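You operate a simulated robot arm through the tools that you are given. There is no shell and no other tool.

The job below is to be done with a simulated robot arm. You get a single attempt, and the scene is never put back.

Task
Put things in order on the long white table top. At the end: the cream middle standing pack stands on top of the blue block; the brown sanding block stands where the white olive oil bottle stood; the white olive oil bottle is on the brown cards carton; the white felt pad stands where the brown sanding block stood; whatever was shut is shut again. Leave all else as you found it, and nothing knocked over. Set down upright: olive oil bottle.

Only the result counts: the job must be done as asked and must still hold three seconds after the hand-in. Knocking over, shifting, dropping, spilling or breaking anything else fails it.

Robot
A 6-joint arm with a two-finger parallel gripper, fixed in place. Base frame: the origin is at the foot of the arm, x ahead of it, y to its left, z up; the work surface is at about z = 0.78. Readings come in m, degrees, newtons and seconds.
With the tool pointing down near the work surface it reaches from about 0.32 to 0.74 m from the base axis. Its first joint turns from -66.0 to 66.0 degrees. Payload 2.45 kg.
The tool frame sits at the grasp point between the pads (the TCP): z along the fingers, y along the line on which they close. The tips reach 0.024 m beyond it. Largest opening 0.068 m; finger width 0.017, thickness 0.01; the body of the gripper, 0.04 by 0.07 m, starts 0.041 m behind the TCP.
Orientation is that of the tool frame in the base frame, as [roll, pitch, yaw] about the fixed x, y, z axes, in that order (R = Rz(yaw) Ry(pitch) Rx(roll)). With the fingers straight down and closing along the base's y, the tool's x points along the base's -x, its y along +y and its z along -z.

Tools
- The arm moves only by the tool jog_arm. Its argument "deltas" is a list of rows, each an object (a shift or turn left out is 0, a gripper value left out holds the last) with "slide": the shift along the tool's x, y, z in m, a list of three; "dr": the turn, a rotation vector about the tool's x, y, z in degrees, a list of three; "grip": the closure in counts, from 0 (fully open) to 255 (shut). In form: [{"slide": [tx, ty, tz], "dr": [ax, ay, az], "grip": grip}, ...]. A call has 1 to 20 rows; each row is the pose to reach, as a shift and turn from the pose commanded when the call began, along the tool's axes at that moment. Each row takes 0.2 s and may step no farther than 0.05 m and 8.6 degrees from the row before; otherwise, or with a gripper value out of range, the whole call is refused. A pose out of reach is approached as far as the arm can. The call stops where the force on the tool passes 40 N (or 10 N more than at its start, if that is more) or the arm is blocked; 0.2 s more then pass. Each finger travels about 0.108 m/s and halts on what it meets, pressing with about 36 N; the grip force reading is that of the motor and also rises with nothing between the fingers. The clock runs only during rows and for 0.2 s after the last one: add rows that repeat a pose to give the fingers time. The reply holds the time, the measured pose of the TCP, the force on the tool along the base axes, the opening and the grip force, in the units named above and with some noise, with the torque about the TCP (base axes, N m) and any sound that the robot's microphone picked up.
- Cameras (640 x 400 px; columns grow to the right, rows downward): "scene" is fixed at [0.1671, 0.4193, 1.4603]; the picture's right is [-0.71, -0.70, 0.00], its down [-0.50, 0.51, -0.71] and it looks along [0.49, -0.50, -0.71] (base axes); focal length 301 px, centre (320, 200). "wrist" rides on the gripper at [0.084, 0.011, -0.075] in the tool frame; the picture's right is [-0.13, 0.99, 0.00], its down [-0.60, -0.08, -0.79] and it looks along [-0.79, -0.10, 0.61] (tool axes); focal length 251 px, centre (320, 200). There is no depth. A picture from a camera that has moved, and an enlarged one, comes with that camera's place and axes in the base frame and with its lens. The place of the scene camera against the robot may be out by one fixed shift of up to 0.012 m in any direction.
- camera(camera): a new picture of that camera. It takes no simulated time.
- zoom(camera, box): a new picture of the part [left, top, right, bottom] of that camera's present view, enlarged. It takes no simulated time.
- hand_in(): hands the job in; it is judged then, once.

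Nothing tells you positions but the pictures and the camera data. Unless the task says otherwise, let go and move clear before handing in.

The tools are called after ">>>" as a command line: name --argument value ..., lists and objects as JSON in quotes. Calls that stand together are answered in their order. jog_arm: Moves the arm, as the interface text tells. Its arguments: {"type":"object","properties":{"deltas":{"type":"array"}},"required":["deltas"]} The other tools are called the same way: camera (camera) takes a picture; zoom (camera, box) takes an enlarged picture of a part of a camera's view; hand_in () hands the job in.

At the start:

```text
time_s: 0.0
tcp_pos: [0.5015, -0.0111, 1.17]
orientation: [-180.0, 0.0, 179.9]
force: [0.9, 0.8, 0.4]
moment: [0.01, -0.03, 0.01]
gripper_width: 0.0682
grip_force: 0.1
```

scene: 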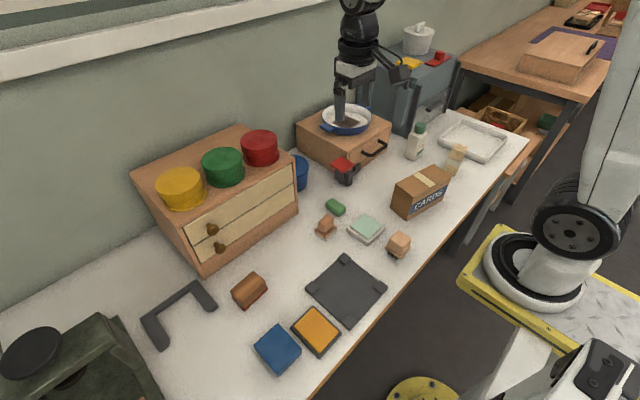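
wrist: 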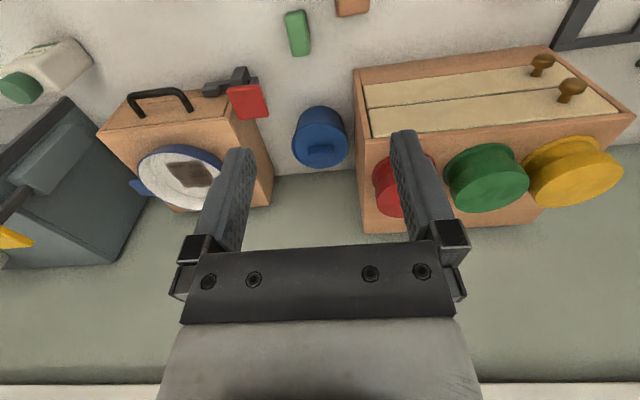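

I see a long white table with a drawer cabinet, boxes, a carton, a bottle and small blocks. I'll look closer before moving.

>>> zoom --camera "scene" --box '[300, 160, 460, 260]'

>>> zoom --camera "scene" --box '[380, 90, 540, 190]'

>>> zoom --camera "scene" --box '[120, 250, 400, 400]'

>>> zoom --camera "scene" --box '[120, 100, 320, 280]'

>>> zoom --camera "scene" --box '[280, 0, 480, 200]'

```text
4.00 times, centred on (380, 210) of scene
camera zoom: at [0.1671, 0.4193, 1.4603], right [-0.71, -0.7, 0.0], down [-0.5, 0.51, -0.71], along [0.49, -0.5, -0.71], focal length 1205 px, centre (80, 160)
```

zoom: 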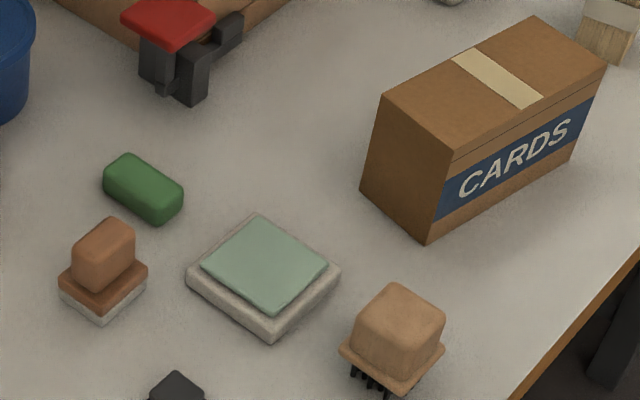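

```text
4.00 times, centred on (460, 140) of scene
camera zoom: at [0.1671, 0.4193, 1.4603], right [-0.71, -0.7, 0.0], down [-0.5, 0.51, -0.71], along [0.49, -0.5, -0.71], focal length 1205 px, centre (-240, 440)
```

zoom: 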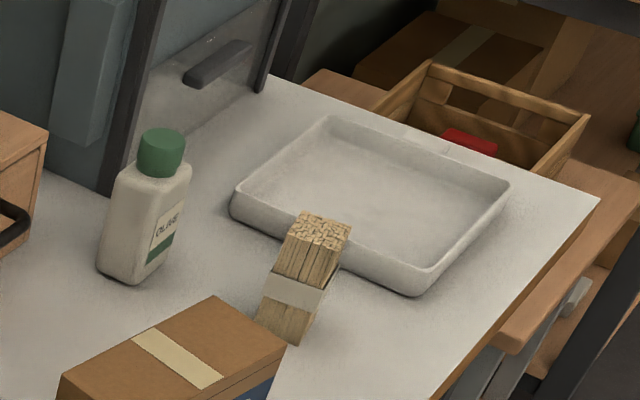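

```text
2.29 times, centred on (260, 325) of scene
camera zoom: at [0.1671, 0.4193, 1.4603], right [-0.71, -0.7, 0.0], down [-0.5, 0.51, -0.71], along [0.49, -0.5, -0.71], focal length 688 px, centre (457, -86)
```

zoom: 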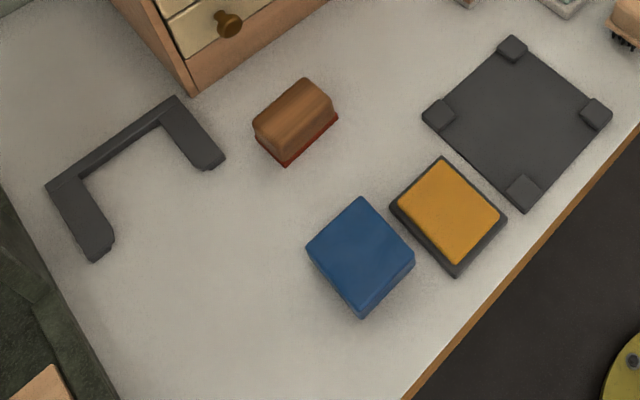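

```text
2.22 times, centred on (220, 190) of scene
camera zoom: at [0.1671, 0.4193, 1.4603], right [-0.71, -0.7, 0.0], down [-0.5, 0.51, -0.71], along [0.49, -0.5, -0.71], focal length 669 px, centre (542, 222)
```

zoom: 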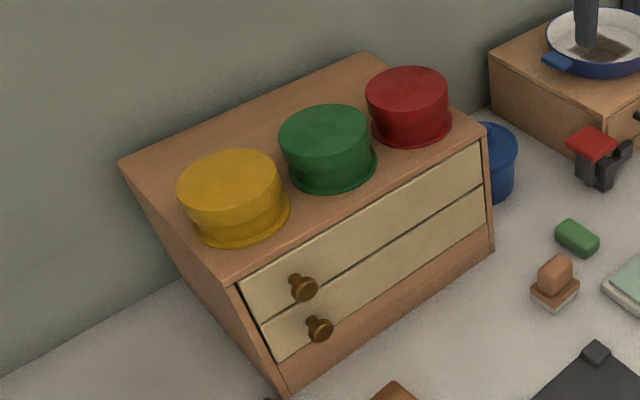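

```text
2.00 times, centred on (380, 100) of scene
camera zoom: at [0.1671, 0.4193, 1.4603], right [-0.71, -0.7, 0.0], down [-0.5, 0.51, -0.71], along [0.49, -0.5, -0.71], focal length 602 px, centre (200, 400)
```

zoom: 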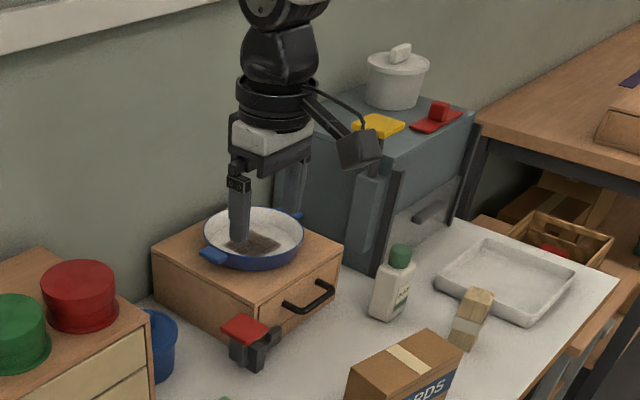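

The table holds a double-drawer cabinet, a one-drawer box with pan, an oven-like cabinet, carton, bottle and various small blocks. I'll move the wrist camera around to identify the pieces.

>>> jog_arm --deltas '[{"slide": [0.04, 0.04, 0]}, {"slide": [0.08, 0.08, 0]}, {"slide": [0.1, 0.12, 0]}, {"slide": [0.12, 0.16, 0]}, {"slide": [0.12, 0.2, 0.0]}]'

>>> camera --camera "wrist"

>>> camera --camera "scene"

```text
refused: row 1 steps farther than a row can; nothing moved
```

```text
taken
camera wrist: at [0.4174, -0.0007, 1.2467], right [0.13, 0.99, 0.0], down [0.6, -0.08, 0.79], along [0.79, -0.1, -0.61], focal length 251 px, centre (320, 200)
```

wrist: 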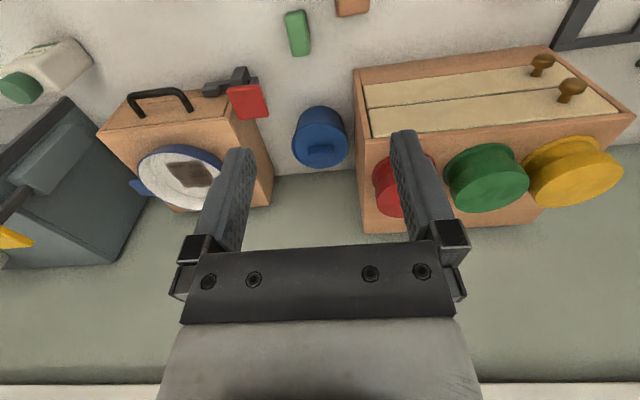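

```text
taken
```

scene: 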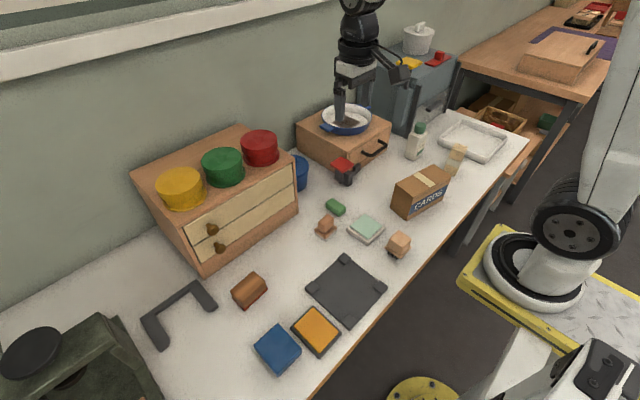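

The wrist picture is upside down (its top is nearer the robot). I'll pull back towards the robot to view the table objects.

>>> jog_arm --deltas '[{"slide": [0.03, 0.03, 0]}, {"slide": [0.06, 0.06, 0]}, {"slide": [0.09, 0.09, 0]}, {"slide": [0.12, 0.12, 0]}, {"slide": [0.15, 0.15, 0]}, {"slide": [0.15, 0.19, 0]}]'

>>> camera --camera "wrist"

```text
time_s: 1.4
tcp_pos: [0.3523, 0.1781, 1.1704]
orientation: [180.0, 0.0, 179.8]
force: [-0.1, -0.3, 0.1]
moment: [-0.04, 0.0, -0.02]
gripper_width: 0.0681
grip_force: 0.0
```

```text
taken
camera wrist: at [0.2686, 0.1883, 1.2473], right [0.13, 0.99, 0.0], down [0.6, -0.08, 0.79], along [0.79, -0.1, -0.61], focal length 251 px, centre (320, 200)
```

wrist: 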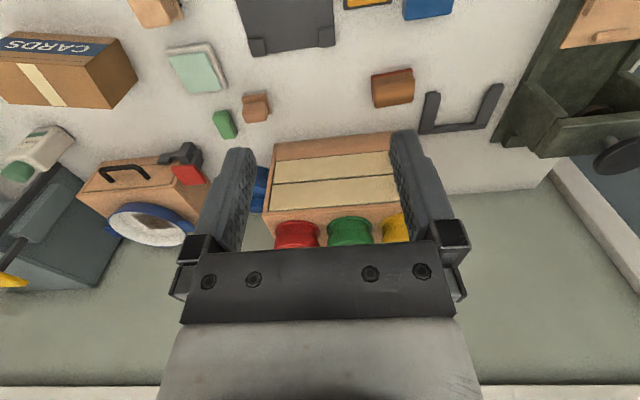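

I can see most table pieces; zooming into each.

>>> zoom --camera "wrist" --box '[120, 0, 340, 140]'

>>> zoom --camera "wrist" --box '[320, 0, 540, 140]'

>>> zoom --camera "wrist" --box '[0, 100, 260, 280]'

>>> zoom --camera "wrist" --box '[460, 0, 640, 180]'

```text
2.86 times, centred on (230, 70) of wrist
camera zoom: at [0.2686, 0.1883, 1.2473], right [0.13, 0.99, 0.0], down [0.6, -0.08, 0.79], along [0.79, -0.1, -0.61], focal length 718 px, centre (577, 571)
```

zoom: 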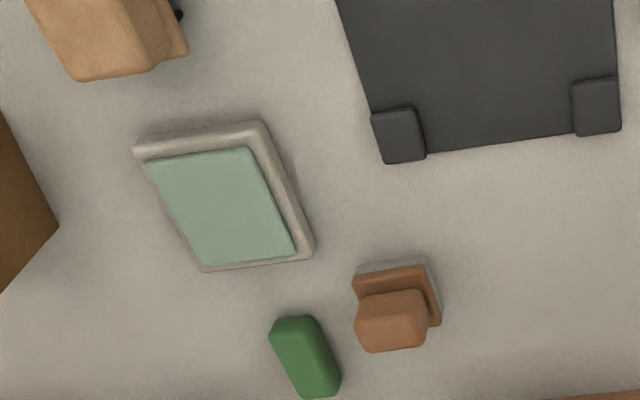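

```text
2.86 times, centred on (430, 70) of wrist
camera zoom: at [0.2686, 0.1883, 1.2473], right [0.13, 0.99, 0.0], down [0.6, -0.08, 0.79], along [0.79, -0.1, -0.61], focal length 718 px, centre (6, 571)
```

zoom: 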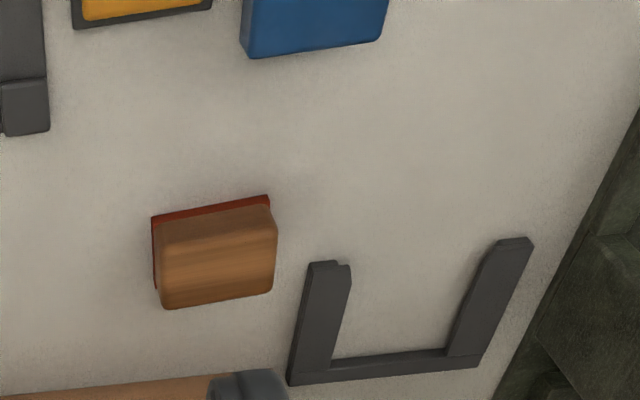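

```text
2.22 times, centred on (130, 190) of wrist
camera zoom: at [0.2686, 0.1883, 1.2473], right [0.13, 0.99, 0.0], down [0.6, -0.08, 0.79], along [0.79, -0.1, -0.61], focal length 559 px, centre (742, 222)
```

zoom: 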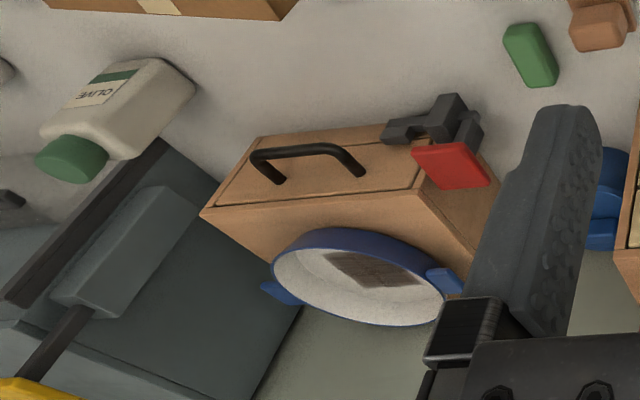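

```text
2.22 times, centred on (550, 90) of wrist
camera zoom: at [0.2686, 0.1883, 1.2473], right [0.13, 0.99, 0.0], down [0.6, -0.08, 0.79], along [0.79, -0.1, -0.61], focal length 559 px, centre (-191, 444)
```

zoom: 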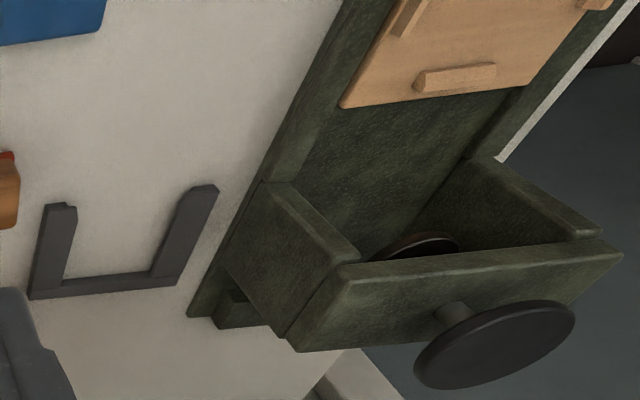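

Next I turn the wrist to the left to look at the dark green chest and left end of the table.

>>> jog_arm --deltas '[{"dr": [0, 0, -8]}, {"dr": [0, 0, -16]}, {"dr": [0, 0, -24]}, {"dr": [0, 0, -32]}, {"dr": [0, 0, -40]}, {"dr": [0, 0, -48]}, {"dr": [0, 0, -48]}]'

>>> camera --camera "wrist"

```text
time_s: 3.0
tcp_pos: [0.3521, 0.1784, 1.1713]
orientation: [180.0, 0.0, -131.9]
force: [-0.1, 1.0, -0.3]
moment: [0.02, -0.01, 0.01]
gripper_width: 0.068
grip_force: 0.0
```

```text
taken
camera wrist: at [0.2876, 0.1234, 1.2465], right [-0.65, 0.76, 0.0], down [0.46, 0.4, 0.79], along [0.6, 0.52, -0.61], focal length 251 px, centre (320, 200)
```

wrist: 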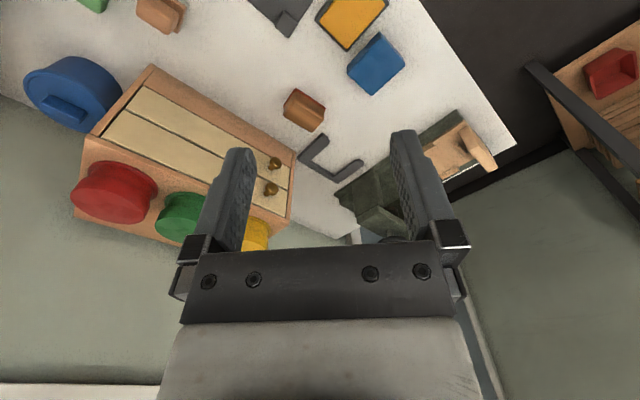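

>>> jog_arm --deltas '[{"dr": [0, 0, -8]}, {"dr": [0, 0, -16]}, {"dr": [0, 0, -24]}, {"slide": [0, 0, 0], "dr": [0, 0, -24]}]'

>>> zoom --camera "wrist" --box '[200, 40, 460, 260]'

>>> camera --camera "wrist"

>>> zoom --camera "scene" --box '[0, 280, 240, 400]'

```text
time_s: 4.0
tcp_pos: [0.3511, 0.179, 1.1712]
orientation: [-179.9, 0.0, -107.9]
force: [-0.5, 0.0, -0.1]
moment: [0.0, 0.0, 0.02]
gripper_width: 0.068
grip_force: 0.0
```

```text
1.82 times, centred on (330, 150) of wrist
camera zoom: at [0.3148, 0.102, 1.2476], right [-0.9, 0.43, 0.0], down [0.26, 0.55, 0.79], along [0.34, 0.72, -0.61], focal length 457 px, centre (302, 291)
```

zoom: 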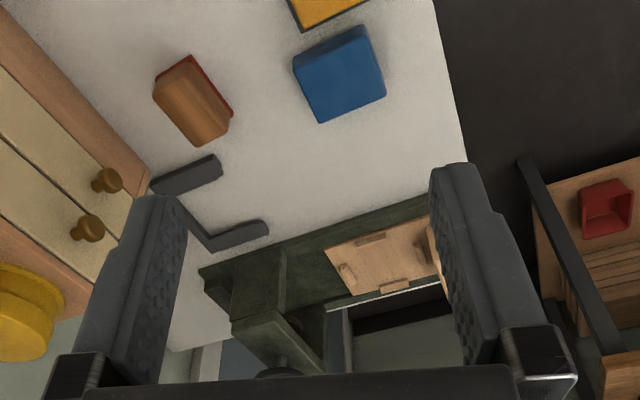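

```text
taken
camera wrist: at [0.3148, 0.102, 1.2476], right [-0.9, 0.43, 0.0], down [0.26, 0.55, 0.79], along [0.34, 0.72, -0.61], focal length 251 px, centre (320, 200)
```

wrist: 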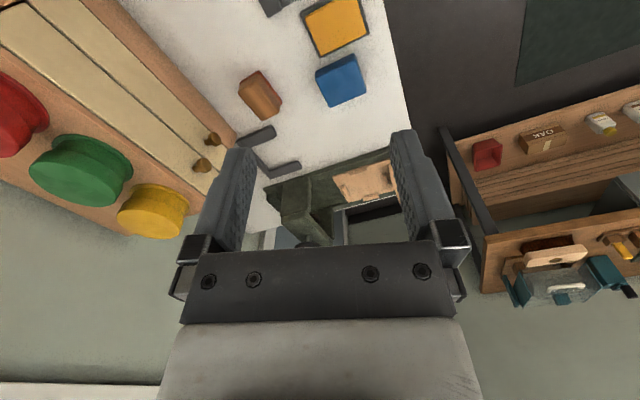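

```text
2.67 times, centred on (120, 340) of scene
camera zoom: at [0.1671, 0.4193, 1.4603], right [-0.71, -0.7, 0.0], down [-0.5, 0.51, -0.71], along [0.49, -0.5, -0.71], focal length 803 px, centre (853, -173)
```

zoom: 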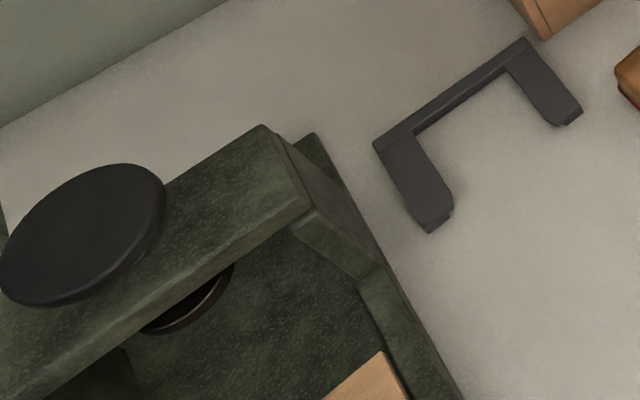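

The green thing at the left end is just a vise-like fixture. Now I'll turn to the right side.

>>> jog_arm --deltas '[{"dr": [0, 0, 8]}, {"dr": [0, 0, 16]}, {"dr": [0, 0, 24]}, {"dr": [0, 0, 32]}, {"dr": [0, 0, 40]}, {"dr": [0, 0, 48]}, {"dr": [0, 0, 56]}, {"dr": [0, 0, 64]}, {"dr": [0, 0, 72]}, {"dr": [0, 0, 80]}, {"dr": [0, 0, 88]}, {"dr": [0, 0, 96]}, {"dr": [0, 0, 100]}]'

>>> camera --camera "wrist"

```text
time_s: 6.8
tcp_pos: [0.3522, 0.1791, 1.1707]
orientation: [-179.9, 0.0, 151.9]
force: [0.2, 0.4, 0.0]
moment: [0.0, 0.0, 0.0]
gripper_width: 0.0677
grip_force: 0.0
```

```text
taken
camera wrist: at [0.2829, 0.2277, 1.2477], right [0.58, 0.81, 0.0], down [0.5, -0.35, 0.79], along [0.65, -0.46, -0.61], focal length 251 px, centre (320, 200)
```

wrist: 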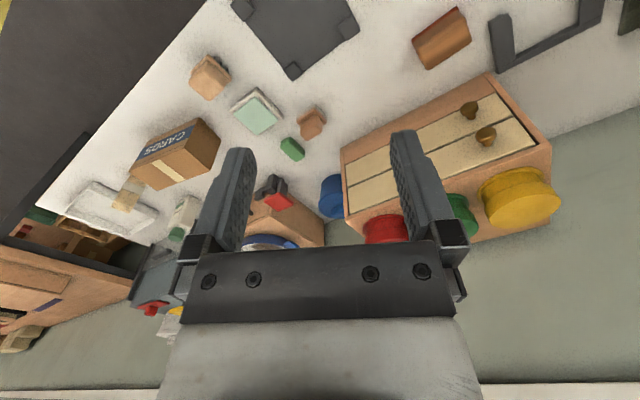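

>>> jog_arm --deltas '[{"slide": [-0.021, -0.039, 0]}, {"slide": [-0.042, -0.078, 0]}, {"slide": [-0.063, -0.117, 0]}, {"slide": [-0.084, -0.156, 0]}, {"slide": [-0.105, -0.195, 0]}, {"slide": [-0.126, -0.234, 0]}, {"slide": [-0.147, -0.273, 0]}, {"slide": [-0.147, -0.273, 0]}]'

>>> camera --camera "wrist"

```text
time_s: 8.6
tcp_pos: [0.3528, -0.1331, 1.1703]
orientation: [-180.0, 0.0, 151.9]
force: [0.2, 0.2, -1.4]
moment: [0.03, -0.01, 0.02]
gripper_width: 0.0679
grip_force: 0.0
out of reach, approached as far as the arm can: row 3, 4, 5
```

```text
taken
camera wrist: at [0.2825, -0.0831, 1.2452], right [0.58, 0.82, 0.0], down [0.5, -0.35, 0.79], along [0.65, -0.46, -0.61], focal length 251 px, centre (320, 200)
```

wrist: 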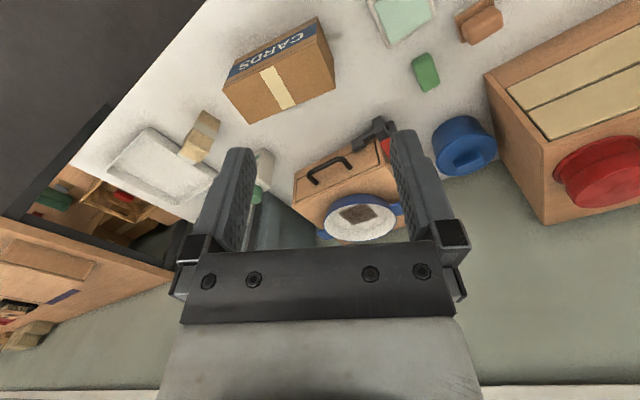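

>>> zoom --camera "wrist" --box '[80, 80, 440, 260]'

>>> zoom --camera "wrist" --box '[340, 0, 520, 100]'

>>> zoom --camera "scene" --box '[360, 10, 480, 150]'

>>> zoom --camera "scene" --box '[280, 90, 420, 210]'

```text
1.78 times, centred on (260, 170) of wrist
camera zoom: at [0.2825, -0.0831, 1.2452], right [0.58, 0.82, 0.0], down [0.5, -0.35, 0.79], along [0.65, -0.46, -0.61], focal length 447 px, centre (427, 253)
```

zoom: 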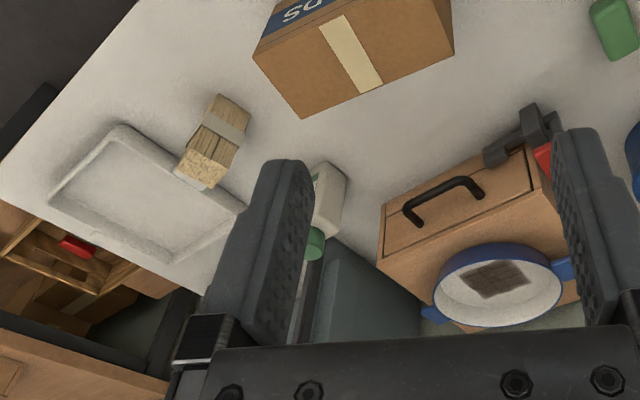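

```text
3.56 times, centred on (430, 50) of wrist
camera zoom: at [0.2825, -0.0831, 1.2452], right [0.58, 0.82, 0.0], down [0.5, -0.35, 0.79], along [0.65, -0.46, -0.61], focal length 894 px, centre (-71, 733)
```

zoom: 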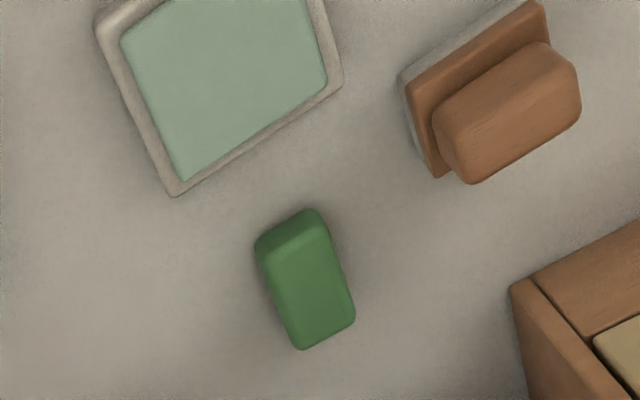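

```text
2.86 times, centred on (420, 80) of scene
camera zoom: at [0.1671, 0.4193, 1.4603], right [-0.71, -0.7, 0.0], down [-0.5, 0.51, -0.71], along [0.49, -0.5, -0.71], focal length 860 px, centre (34, 543)
```

zoom: 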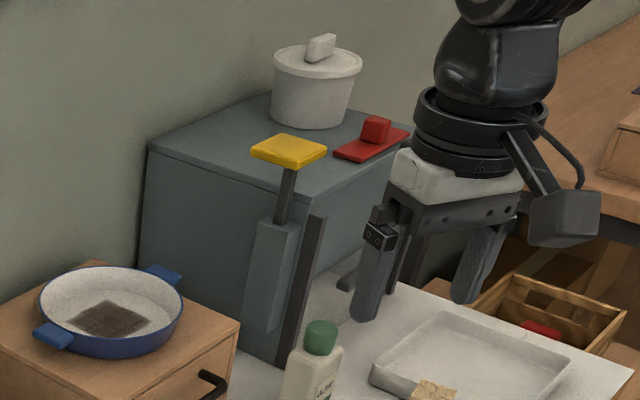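

```text
3.33 times, centred on (350, 150) of scene
camera zoom: at [0.1671, 0.4193, 1.4603], right [-0.71, -0.7, 0.0], down [-0.5, 0.51, -0.71], along [0.49, -0.5, -0.71], focal length 1004 px, centre (220, 367)
```

zoom: 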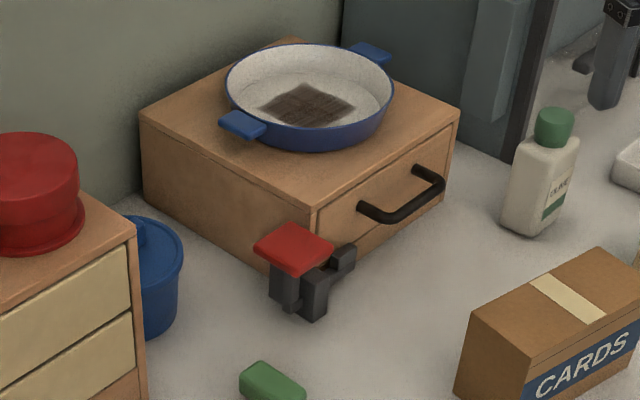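

Several lever/clamp devices stand by the small drawer box and the grey cabinet. I'll lower the camera over the middle of the table to identify the small pads.

>>> jog_arm --deltas '[{"slide": [0.01, 0.019, 0.032], "dr": [0, 0, -5]}, {"slide": [0.02, 0.038, 0.064], "dr": [0, 0, -10]}, {"slide": [0.03, 0.057, 0.096], "dr": [0, 0, -15]}, {"slide": [0.04, 0.076, 0.128], "dr": [0, 0, -20]}, {"slide": [0.05, 0.095, 0.16], "dr": [0, 0, -25]}, {"slide": [0.061, 0.115, 0.19], "dr": [0, 0, -28]}, {"slide": [0.061, 0.115, 0.19], "dr": [0, 0, -28]}]'

>>> camera --camera "wrist"

```text
time_s: 10.2
tcp_pos: [0.3547, -0.0029, 0.9811]
orientation: [-179.9, -0.1, -180.0]
force: [0.0, -0.5, -0.3]
moment: [0.04, -0.03, -0.01]
gripper_width: 0.068
grip_force: 0.0
out of reach, approached as far as the arm can: row 6, 7
```

```text
taken
camera wrist: at [0.2705, 0.0087, 1.0567], right [0.13, 0.99, 0.0], down [0.6, -0.08, 0.79], along [0.79, -0.1, -0.61], focal length 251 px, centre (320, 200)
```

wrist: 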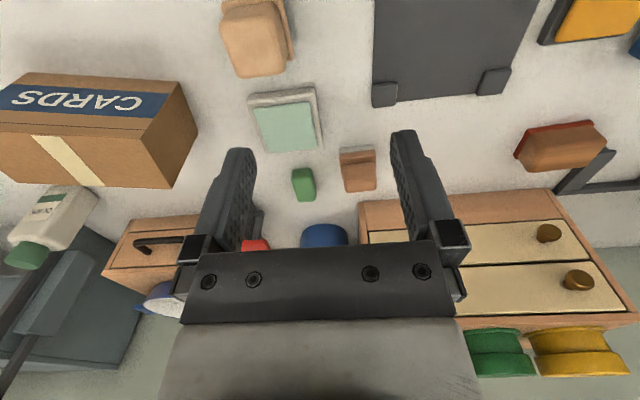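

>>> zoom --camera "wrist" --box '[210, 0, 390, 210]'

>>> zoom --camera "wrist" --box '[500, 100, 640, 310]'

>>> zoom --camera "wrist" --box '[0, 150, 210, 350]'

```text
1.90 times, centred on (300, 105) of wrist
camera zoom: at [0.2705, 0.0087, 1.0567], right [0.13, 0.99, 0.0], down [0.6, -0.08, 0.79], along [0.79, -0.1, -0.61], focal length 479 px, centre (358, 381)
```

zoom: 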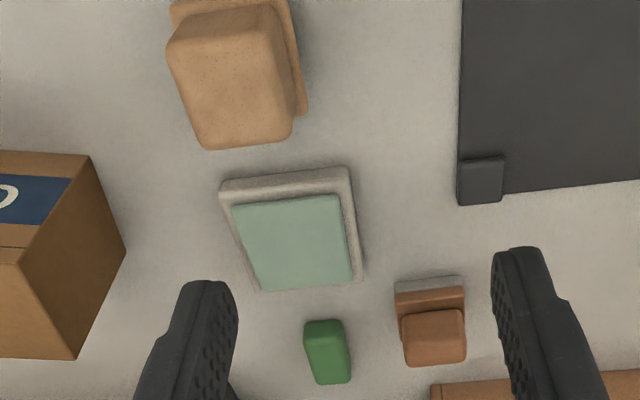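

```text
1.90 times, centred on (570, 205) of wrist
camera zoom: at [0.2705, 0.0087, 1.0567], right [0.13, 0.99, 0.0], down [0.6, -0.08, 0.79], along [0.79, -0.1, -0.61], focal length 479 px, centre (-156, 190)
```

zoom: 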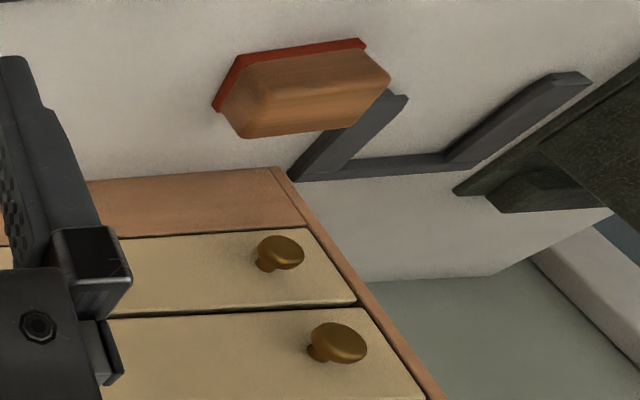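

```text
2.00 times, centred on (105, 250) of wrist
camera zoom: at [0.2705, 0.0087, 1.0567], right [0.13, 0.99, 0.0], down [0.6, -0.08, 0.79], along [0.79, -0.1, -0.61], focal length 503 px, centre (750, 100)
```

zoom: 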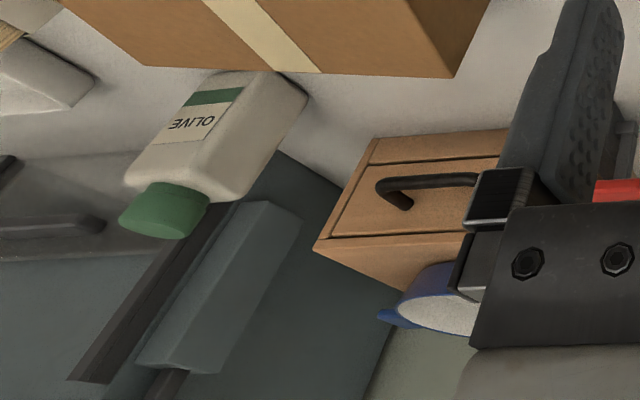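

The mint-topped pad seems about 8 cm wide (too big to grip), so the felt pad and cream pack may be inside something. I'll look closely at the drawer knobs (about x 0.62, y 0.29, z 0.88/0.95).

>>> jog_arm --deltas '[{"slide": [-0.013, 0.036, -0.03]}, {"slide": [-0.026, 0.072, -0.05]}, {"slide": [-0.039, 0.108, -0.069]}, {"slide": [-0.052, 0.145, -0.069]}, {"slide": [-0.066, 0.181, -0.069]}, {"slide": [-0.08, 0.217, -0.069]}, {"slide": [-0.095, 0.253, -0.069]}, {"slide": [-0.095, 0.253, -0.069]}]'

>>> camera --camera "wrist"

```text
time_s: 12.0
tcp_pos: [0.4504, 0.2535, 1.0495]
orientation: [-179.9, -0.1, 180.0]
force: [1.1, 0.2, -0.2]
moment: [0.02, -0.03, 0.05]
gripper_width: 0.068
grip_force: 0.1
```

```text
taken
camera wrist: at [0.366, 0.2651, 1.1251], right [0.13, 0.99, 0.0], down [0.6, -0.08, 0.79], along [0.79, -0.1, -0.61], focal length 251 px, centre (320, 200)
```

wrist: 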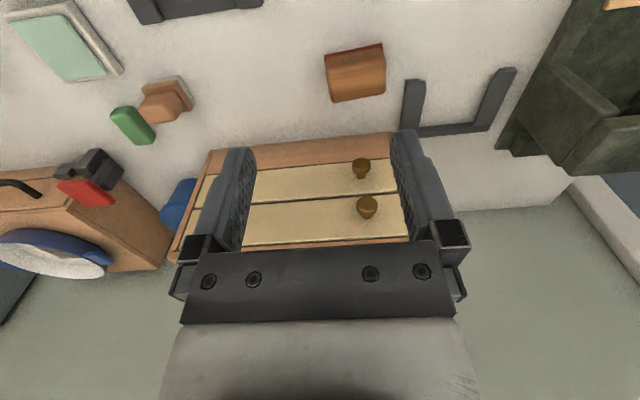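

>>> zoom --camera "wrist" --box '[230, 120, 430, 250]'

>>> zoom --camera "scene" --box '[180, 190, 310, 280]'

>>> zoom --camera "wrist" --box '[0, 60, 220, 280]'

```text
3.08 times, centred on (330, 185) of wrist
camera zoom: at [0.366, 0.2651, 1.1251], right [0.13, 0.99, 0.0], down [0.6, -0.08, 0.79], along [0.79, -0.1, -0.61], focal length 774 px, centre (289, 246)
```

zoom: 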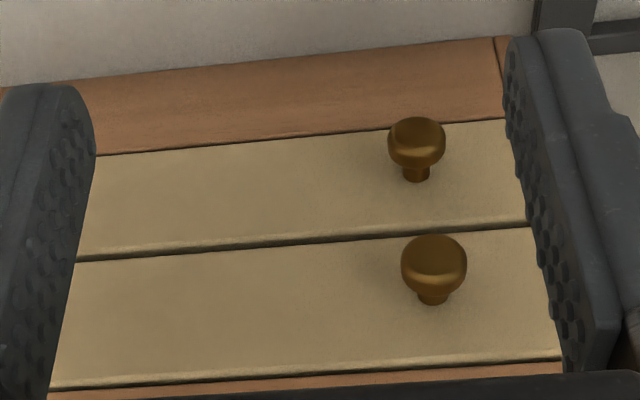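

```text
4.44 times, centred on (245, 235) of scene
camera zoom: at [0.167, 0.4193, 1.4603], right [-0.71, -0.7, 0.0], down [-0.5, 0.51, -0.71], along [0.49, -0.5, -0.71], focal length 1339 px, centre (653, 44)
```

zoom: 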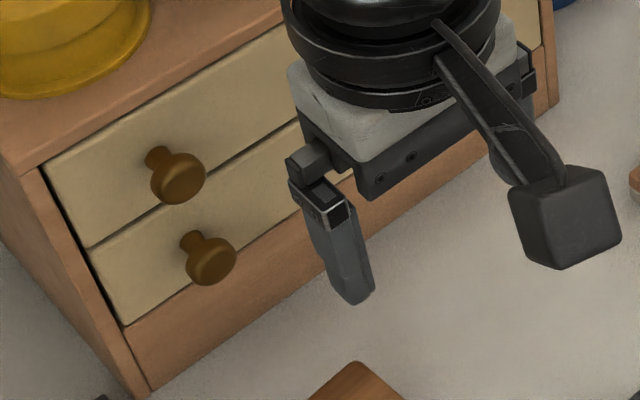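

```text
1.82 times, centred on (110, 170) of wrist
camera zoom: at [0.366, 0.2651, 1.1251], right [0.13, 0.99, 0.0], down [0.6, -0.08, 0.79], along [0.79, -0.1, -0.61], focal length 457 px, centre (702, 254)
```

zoom: 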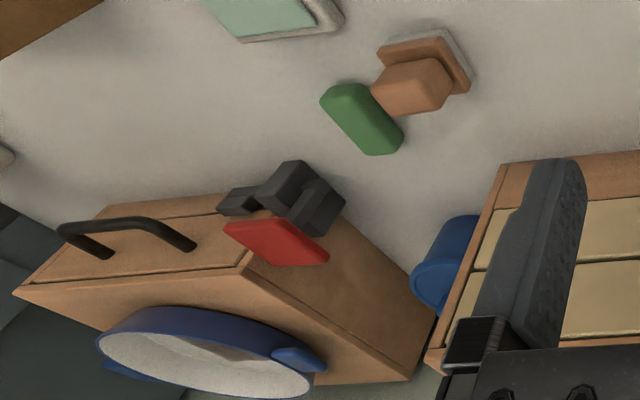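

Knobs are mushroom shaped, about 2.6 cm wide. I'll tilt the tool 45° and approach the upper knob at about (0.615, 0.29, 0.945).

>>> jog_arm --deltas '[{"slide": [-0.0, 0.01, 0.0], "dr": [0, -7.5, 0]}, {"slide": [-0.02, 0.02, 0.0], "dr": [0, -15, 0]}, {"slide": [-0.045, 0.03, 0.01], "dr": [0, -22.5, 0]}, {"slide": [-0.07, 0.0365, 0.02], "dr": [0, -30, 0]}, {"slide": [-0.09, 0.0365, 0.035], "dr": [0, -37.5, 0]}, {"slide": [-0.11, 0.0365, 0.05], "dr": [0, -45, 0]}, {"slide": [-0.1226, 0.0365, 0.0625], "dr": [0, -45, 0]}, {"slide": [-0.1226, 0.0365, 0.0625], "dr": [0, -45, 0]}]'

>>> camera --camera "wrist"

>>> zoom --camera "scene" --box '[160, 150, 340, 290]'

```text
time_s: 13.8
tcp_pos: [0.573, 0.2883, 0.9879]
orientation: [-180.0, 44.9, 180.0]
force: [-0.4, 0.0, 0.4]
moment: [0.0, -0.01, 0.0]
gripper_width: 0.068
grip_force: 0.0
```

```text
taken
camera wrist: at [0.4601, 0.2988, 0.9828], right [0.09, 0.99, 0.09], down [-0.13, -0.08, 0.99], along [0.99, -0.1, 0.13], focal length 251 px, centre (320, 200)
```

wrist: 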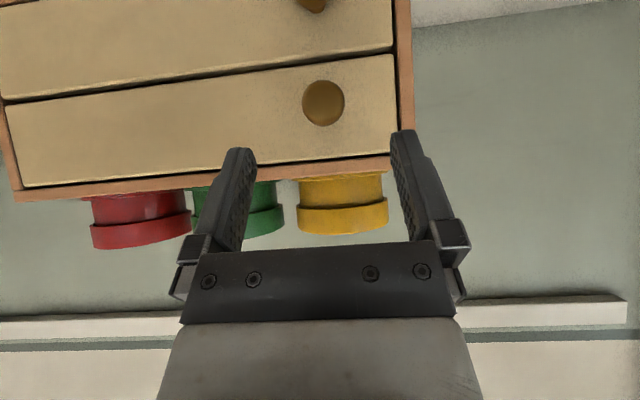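

```text
2.86 times, centred on (250, 220) of scene
camera zoom: at [0.1671, 0.4193, 1.4603], right [-0.71, -0.7, 0.0], down [-0.5, 0.51, -0.71], along [0.49, -0.5, -0.71], focal length 860 px, centre (520, 143)
```

zoom: 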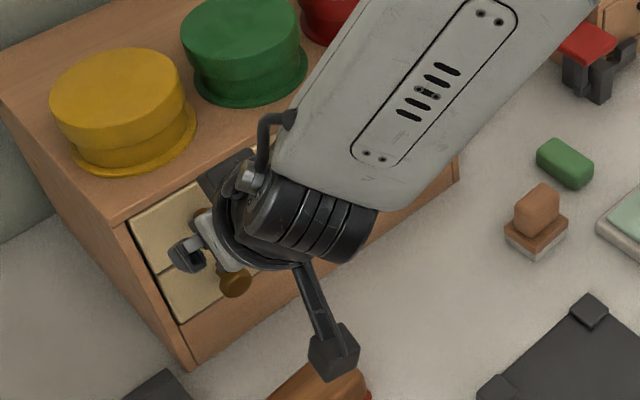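

The knob is aligned between the fingers. Advancing 6 cm along the tool and gripping.

>>> jog_arm --deltas '[{"slide": [0, 0.002, 0.03]}, {"slide": [0, 0.002, 0.06]}, {"slide": [0, 0.002, 0.06], "grip": 255}, {"slide": [0, 0.002, 0.06], "grip": 255}, {"slide": [0, 0.002, 0.06], "grip": 255}]'

>>> camera --camera "wrist"

```text
time_s: 15.0
tcp_pos: [0.6159, 0.2892, 0.9465]
orientation: [-179.8, 45.0, 179.9]
force: [-9.9, -16.6, 1.6]
moment: [-0.21, -0.39, -0.01]
gripper_width: 0.0254
grip_force: 40.7
```

```text
taken
camera wrist: at [0.5029, 0.3011, 0.9404], right [0.09, 0.99, 0.09], down [-0.13, -0.08, 0.99], along [0.99, -0.11, 0.12], focal length 251 px, centre (320, 200)
```

wrist: 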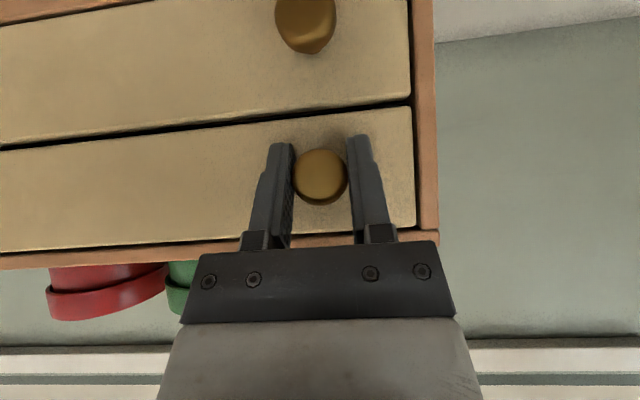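

The knob is gripped (2.5 cm). I'll pull the upper drawer gently towards the robot.

>>> jog_arm --deltas '[{"slide": [0.007, -0.002, -0.007]}, {"slide": [0.0141, -0.002, -0.0141]}, {"slide": [0.0212, -0.002, -0.0212]}, {"slide": [0.0283, -0.002, -0.0283]}, {"slide": [0.0354, -0.002, -0.0354]}, {"slide": [0.0424, -0.002, -0.0424]}]'

>>> camera --camera "wrist"

>>> camera --camera "scene"

```text
time_s: 16.4
tcp_pos: [0.5555, 0.2892, 0.9457]
orientation: [179.9, 45.1, -180.0]
force: [1.0, -2.9, -1.0]
moment: [0.01, 0.87, -0.05]
gripper_width: 0.0253
grip_force: 40.5
```

```text
taken
camera wrist: at [0.4429, 0.3006, 0.9402], right [0.09, 0.99, 0.09], down [-0.13, -0.08, 0.99], along [0.99, -0.1, 0.13], focal length 251 px, centre (320, 200)
```

wrist: 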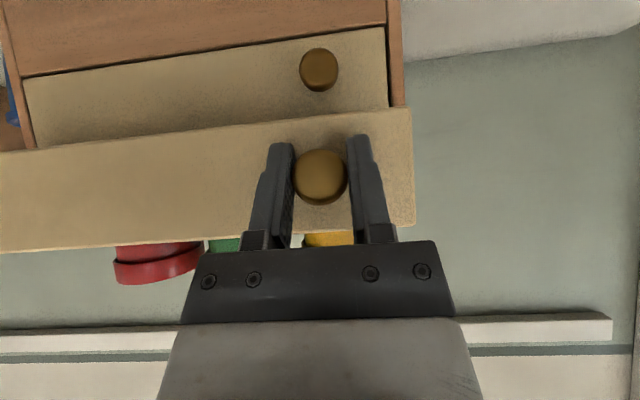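

```text
taken
```

scene: 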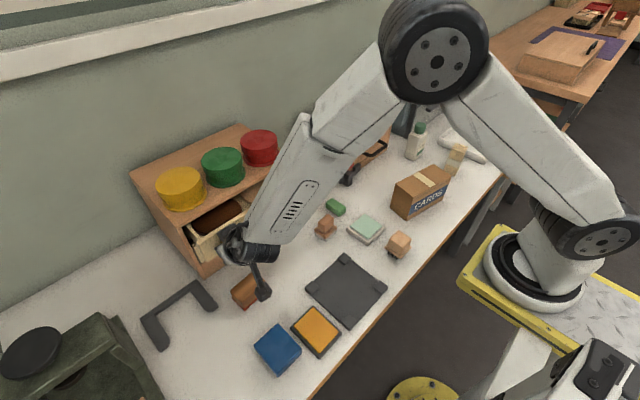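

>>> zoom --camera "scene" --box '[160, 170, 280, 270]'

>>> jog_arm --deltas '[{"slide": [0.0106, 0, -0.0106]}, {"slide": [0.0212, 0, -0.0212]}, {"slide": [0.0318, 0, -0.0318]}, {"slide": [0.0424, 0, -0.0424]}]'

>>> zoom --camera "scene" --box '[160, 170, 320, 290]'

```text
4.00 times, centred on (220, 220) of scene
camera zoom: at [0.1671, 0.4192, 1.4603], right [-0.71, -0.7, 0.0], down [-0.5, 0.51, -0.71], along [0.49, -0.5, -0.71], focal length 1205 px, centre (720, 120)
```

zoom: 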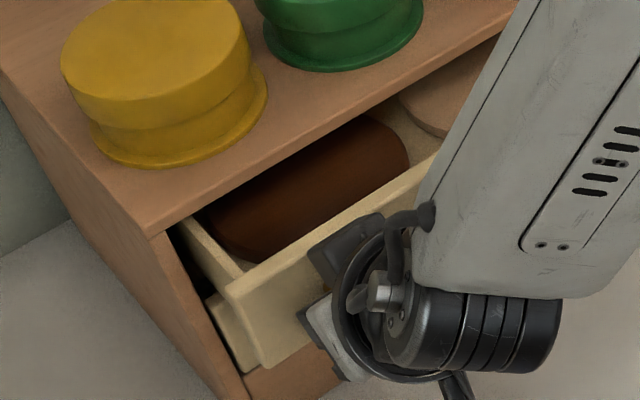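

```text
time_s: 17.4
tcp_pos: [0.4976, 0.2914, 0.946]
orientation: [179.9, 45.2, -180.0]
force: [-0.2, 7.1, 6.3]
moment: [0.03, -0.73, -0.09]
gripper_width: 0.0254
grip_force: 40.6
```

```text
3.33 times, centred on (240, 230) of scene
camera zoom: at [0.1669, 0.4194, 1.4603], right [-0.71, -0.7, 0.0], down [-0.5, 0.51, -0.71], along [0.49, -0.5, -0.71], focal length 1004 px, centre (587, 100)
```

zoom: 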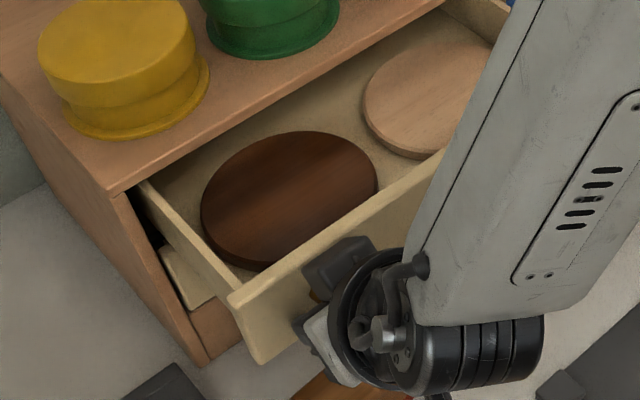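

The upper drawer holds wooden discs. I'll let go and look at the whole drawer before closing it.

>>> jog_arm --deltas '[{"grip": 0}, {"grip": 0}, {"slide": [0, 0, -0.03], "grip": 0}, {"slide": [-0.03, 0, -0.06]}, {"slide": [-0.05, 0, -0.1]}, {"slide": [-0.07, 0, -0.14]}]'

>>> camera --camera "wrist"

>>> camera --camera "scene"

```text
time_s: 18.8
tcp_pos: [0.4486, 0.2885, 1.0919]
orientation: [-180.0, 45.1, -179.9]
force: [-0.3, 0.1, -0.4]
moment: [-0.01, 0.0, 0.0]
gripper_width: 0.0681
grip_force: 0.0
```

```text
taken
camera wrist: at [0.3351, 0.2991, 1.0864], right [0.09, 0.99, 0.09], down [-0.13, -0.08, 0.99], along [0.99, -0.1, 0.12], focal length 251 px, centre (320, 200)
```

wrist: 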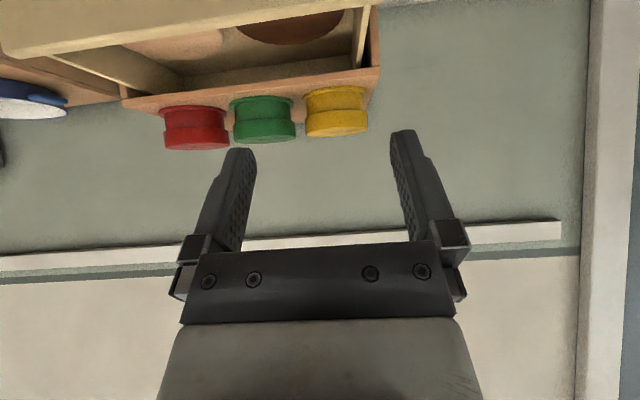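

```text
taken
```

scene: 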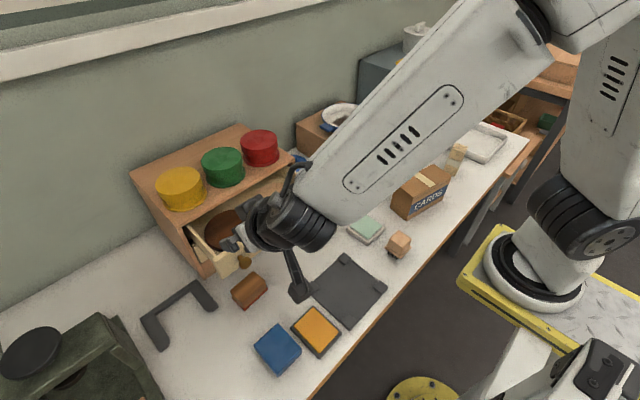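

The upper drawer has only discs. I'll re-grip the knob and push it shut.

>>> jog_arm --deltas '[{"slide": [0.02, 0, 0.04]}, {"slide": [0.04, 0, 0.08]}, {"slide": [0.07, 0, 0.11]}, {"slide": [0.07, 0.0, 0.14]}, {"slide": [0.07, 0.0, 0.14], "grip": 255}, {"slide": [0.07, 0.0, 0.14], "grip": 255}, {"slide": [0.07, 0.0, 0.14], "grip": 255}]'

>>> jog_arm --deltas '[{"slide": [-0.014, 0, 0.014]}, {"slide": [-0.028, 0, 0.028]}, {"slide": [-0.042, 0, 0.042]}, {"slide": [-0.056, 0, 0.056]}, {"slide": [-0.07, 0, 0.07]}, {"slide": [-0.08, 0, 0.08]}, {"slide": [-0.0848, 0, 0.0848]}, {"slide": [-0.0848, 0, 0.0848]}]'

>>> camera --camera "wrist"

```text
time_s: 20.4
tcp_pos: [0.4989, 0.2895, 0.9463]
orientation: [180.0, 45.0, 179.9]
force: [0.5, -3.7, -4.4]
moment: [0.1, -0.97, -0.11]
gripper_width: 0.0254
grip_force: 41.0
```

```text
time_s: 22.2
tcp_pos: [0.6154, 0.2911, 0.9459]
orientation: [-180.0, 44.8, -179.8]
force: [-17.6, 14.4, -11.8]
moment: [-0.12, -0.6, 0.04]
gripper_width: 0.0255
grip_force: 40.8
```

```text
taken
camera wrist: at [0.5024, 0.3002, 0.9411], right [0.09, 0.99, 0.09], down [-0.13, -0.08, 0.99], along [0.99, -0.1, 0.12], focal length 251 px, centre (320, 200)
```

wrist: 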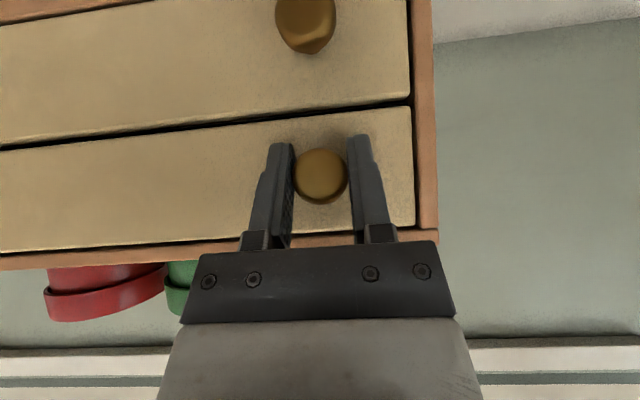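

The upper drawer is shut again. Now the lower drawer's knob at z ≈ 0.88.

>>> jog_arm --deltas '[{"grip": 0}, {"grip": 0}, {"slide": [0, 0, -0.03]}, {"slide": [0, 0, -0.06]}, {"slide": [0.024, -0.001, -0.036]}, {"slide": [0.046, -0.001, -0.014]}, {"slide": [0.046, -0.001, 0.016]}, {"slide": [0.046, -0.001, 0.046]}, {"slide": [0.046, -0.001, 0.046], "grip": 255}, {"slide": [0.046, -0.001, 0.046], "grip": 255}, {"slide": [0.046, -0.001, 0.046], "grip": 255}]'

>>> camera --camera "wrist"

```text
time_s: 22.6
tcp_pos: [0.6153, 0.2845, 0.9448]
orientation: [-179.4, 44.9, -180.0]
force: [-6.3, -3.4, 1.4]
moment: [-0.01, 0.11, 0.2]
gripper_width: 0.0657
grip_force: 0.2
stopped in row 1: the force on the tool passed its limit at 50 N (the readings are from after the stop); the commanded pose is now the measured one
```

```text
taken
camera wrist: at [0.5028, 0.2957, 0.9403], right [0.1, 0.99, 0.08], down [-0.13, -0.07, 0.99], along [0.99, -0.11, 0.12], focal length 251 px, centre (320, 200)
```

wrist: 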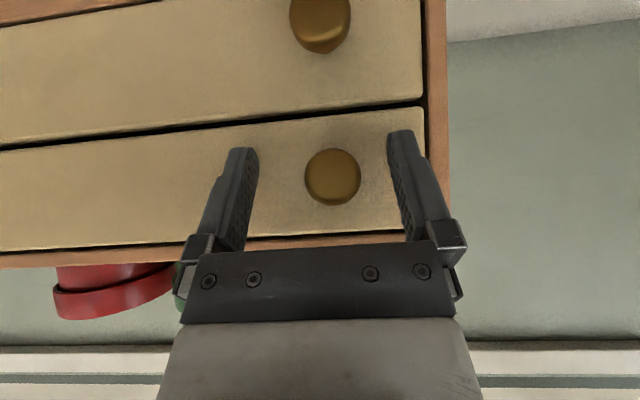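

The release gave a brief force spike; the gripper is open. Backing off and going to the lower knob.

>>> jog_arm --deltas '[{"slide": [0, 0, -0.03]}, {"slide": [0, 0.003, -0.06]}, {"slide": [0.024, 0.0055, -0.036]}, {"slide": [0.046, 0.0055, -0.014]}, {"slide": [0.046, 0.0055, -0.014]}]'

>>> camera --camera "wrist"

```text
time_s: 23.8
tcp_pos: [0.5743, 0.2889, 0.923]
orientation: [-179.6, 44.9, 180.0]
force: [0.3, -0.1, 0.3]
moment: [0.0, 0.02, 0.0]
gripper_width: 0.0677
grip_force: 0.1
```

```text
taken
camera wrist: at [0.4614, 0.2996, 0.9184], right [0.1, 0.99, 0.09], down [-0.13, -0.07, 0.99], along [0.99, -0.11, 0.12], focal length 251 px, centre (320, 200)
```

wrist: 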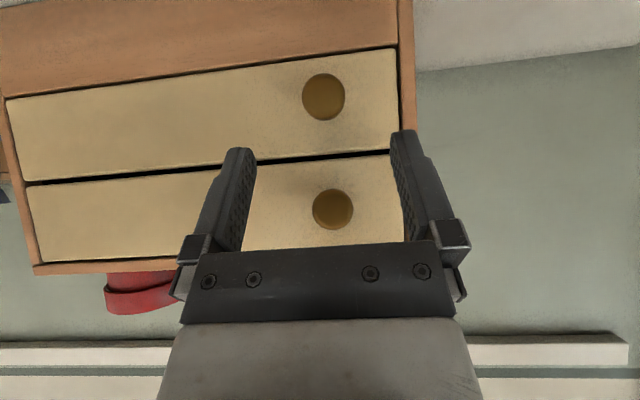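

>>> jog_arm --deltas '[{"slide": [0, 0.0007, 0.03]}, {"slide": [0.001, 0.0007, 0.06]}, {"slide": [0.001, 0.0007, 0.06], "grip": 255}, {"slide": [0.001, 0.0007, 0.06], "grip": 255}, {"slide": [0.001, 0.0007, 0.06], "grip": 255}]'

>>> jog_arm --deltas '[{"slide": [0.007, 0, -0.007]}, {"slide": [0.0141, 0, -0.0141]}, {"slide": [0.0247, 0, -0.0247]}, {"slide": [0.0354, 0, -0.0354]}, {"slide": [0.046, 0, -0.046]}, {"slide": [0.0566, 0, -0.0566]}, {"slide": [0.0672, 0, -0.0672]}, {"slide": [0.0778, 0, -0.0778]}, {"slide": [0.0848, 0, -0.0848]}]'

>>> zoom --camera "scene" --box '[160, 170, 320, 290]'

```text
time_s: 25.0
tcp_pos: [0.6138, 0.2899, 0.8806]
orientation: [-179.6, 44.8, -179.9]
force: [-16.3, 5.2, 2.4]
moment: [0.03, -1.03, 0.07]
gripper_width: 0.0257
grip_force: 40.4
```

```text
time_s: 27.0
tcp_pos: [0.4946, 0.2912, 0.8807]
orientation: [-179.5, 45.0, 179.8]
force: [0.2, -15.4, 4.0]
moment: [-0.14, -1.03, -0.1]
gripper_width: 0.0251
grip_force: 41.0
```

```text
3.33 times, centred on (240, 230) of scene
camera zoom: at [0.167, 0.4189, 1.4604], right [-0.71, -0.7, 0.0], down [-0.5, 0.51, -0.71], along [0.49, -0.5, -0.71], focal length 1004 px, centre (587, 100)
```

zoom: 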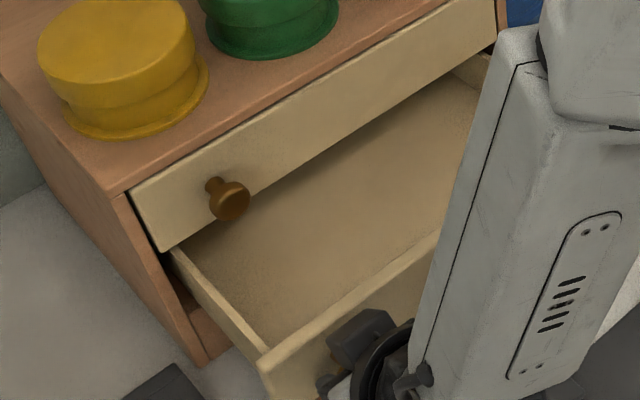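

The lower drawer looks empty; I'll release and check the hidden part too.

>>> jog_arm --deltas '[{"grip": 0}, {"grip": 0}, {"slide": [0, 0, -0.03], "grip": 0}, {"slide": [0, 0, -0.06]}, {"slide": [0, 0, -0.1]}, {"slide": [0, -0.03, -0.13]}, {"slide": [0, -0.07, -0.15]}, {"slide": [0, -0.12, -0.15]}]'

>>> camera --camera "scene"

>>> camera --camera "wrist"

```text
time_s: 28.8
tcp_pos: [0.3911, 0.1799, 0.9869]
orientation: [-179.4, 44.8, 179.9]
force: [-0.2, -0.5, -0.5]
moment: [0.03, -0.01, 0.01]
gripper_width: 0.068
grip_force: 0.0
out of reach, approached as far as the arm can: row 8
```

```text
taken
```

scene: 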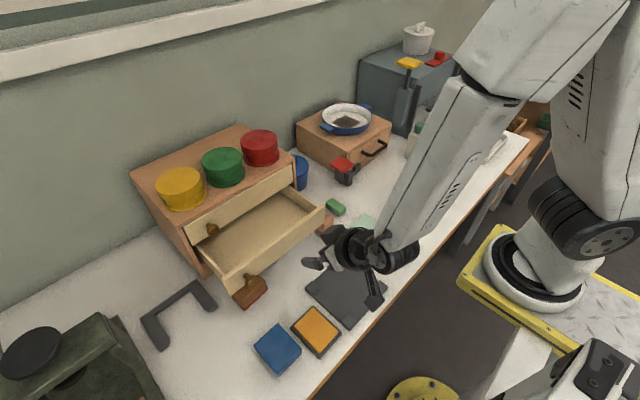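

```text
taken
camera wrist: at [0.2785, 0.1916, 0.9816], right [0.1, 0.99, 0.08], down [-0.13, -0.07, 0.99], along [0.99, -0.11, 0.12], focal length 251 px, centre (320, 200)
```

wrist: 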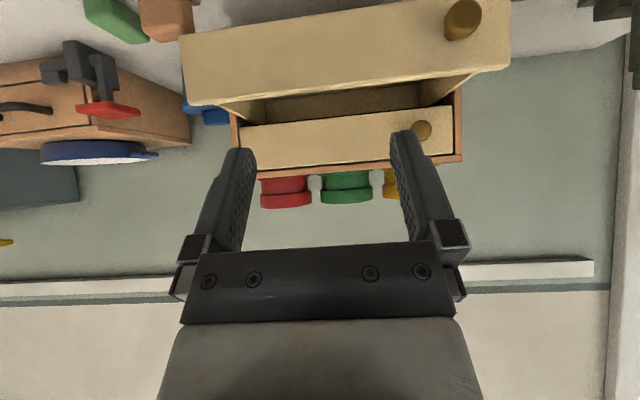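

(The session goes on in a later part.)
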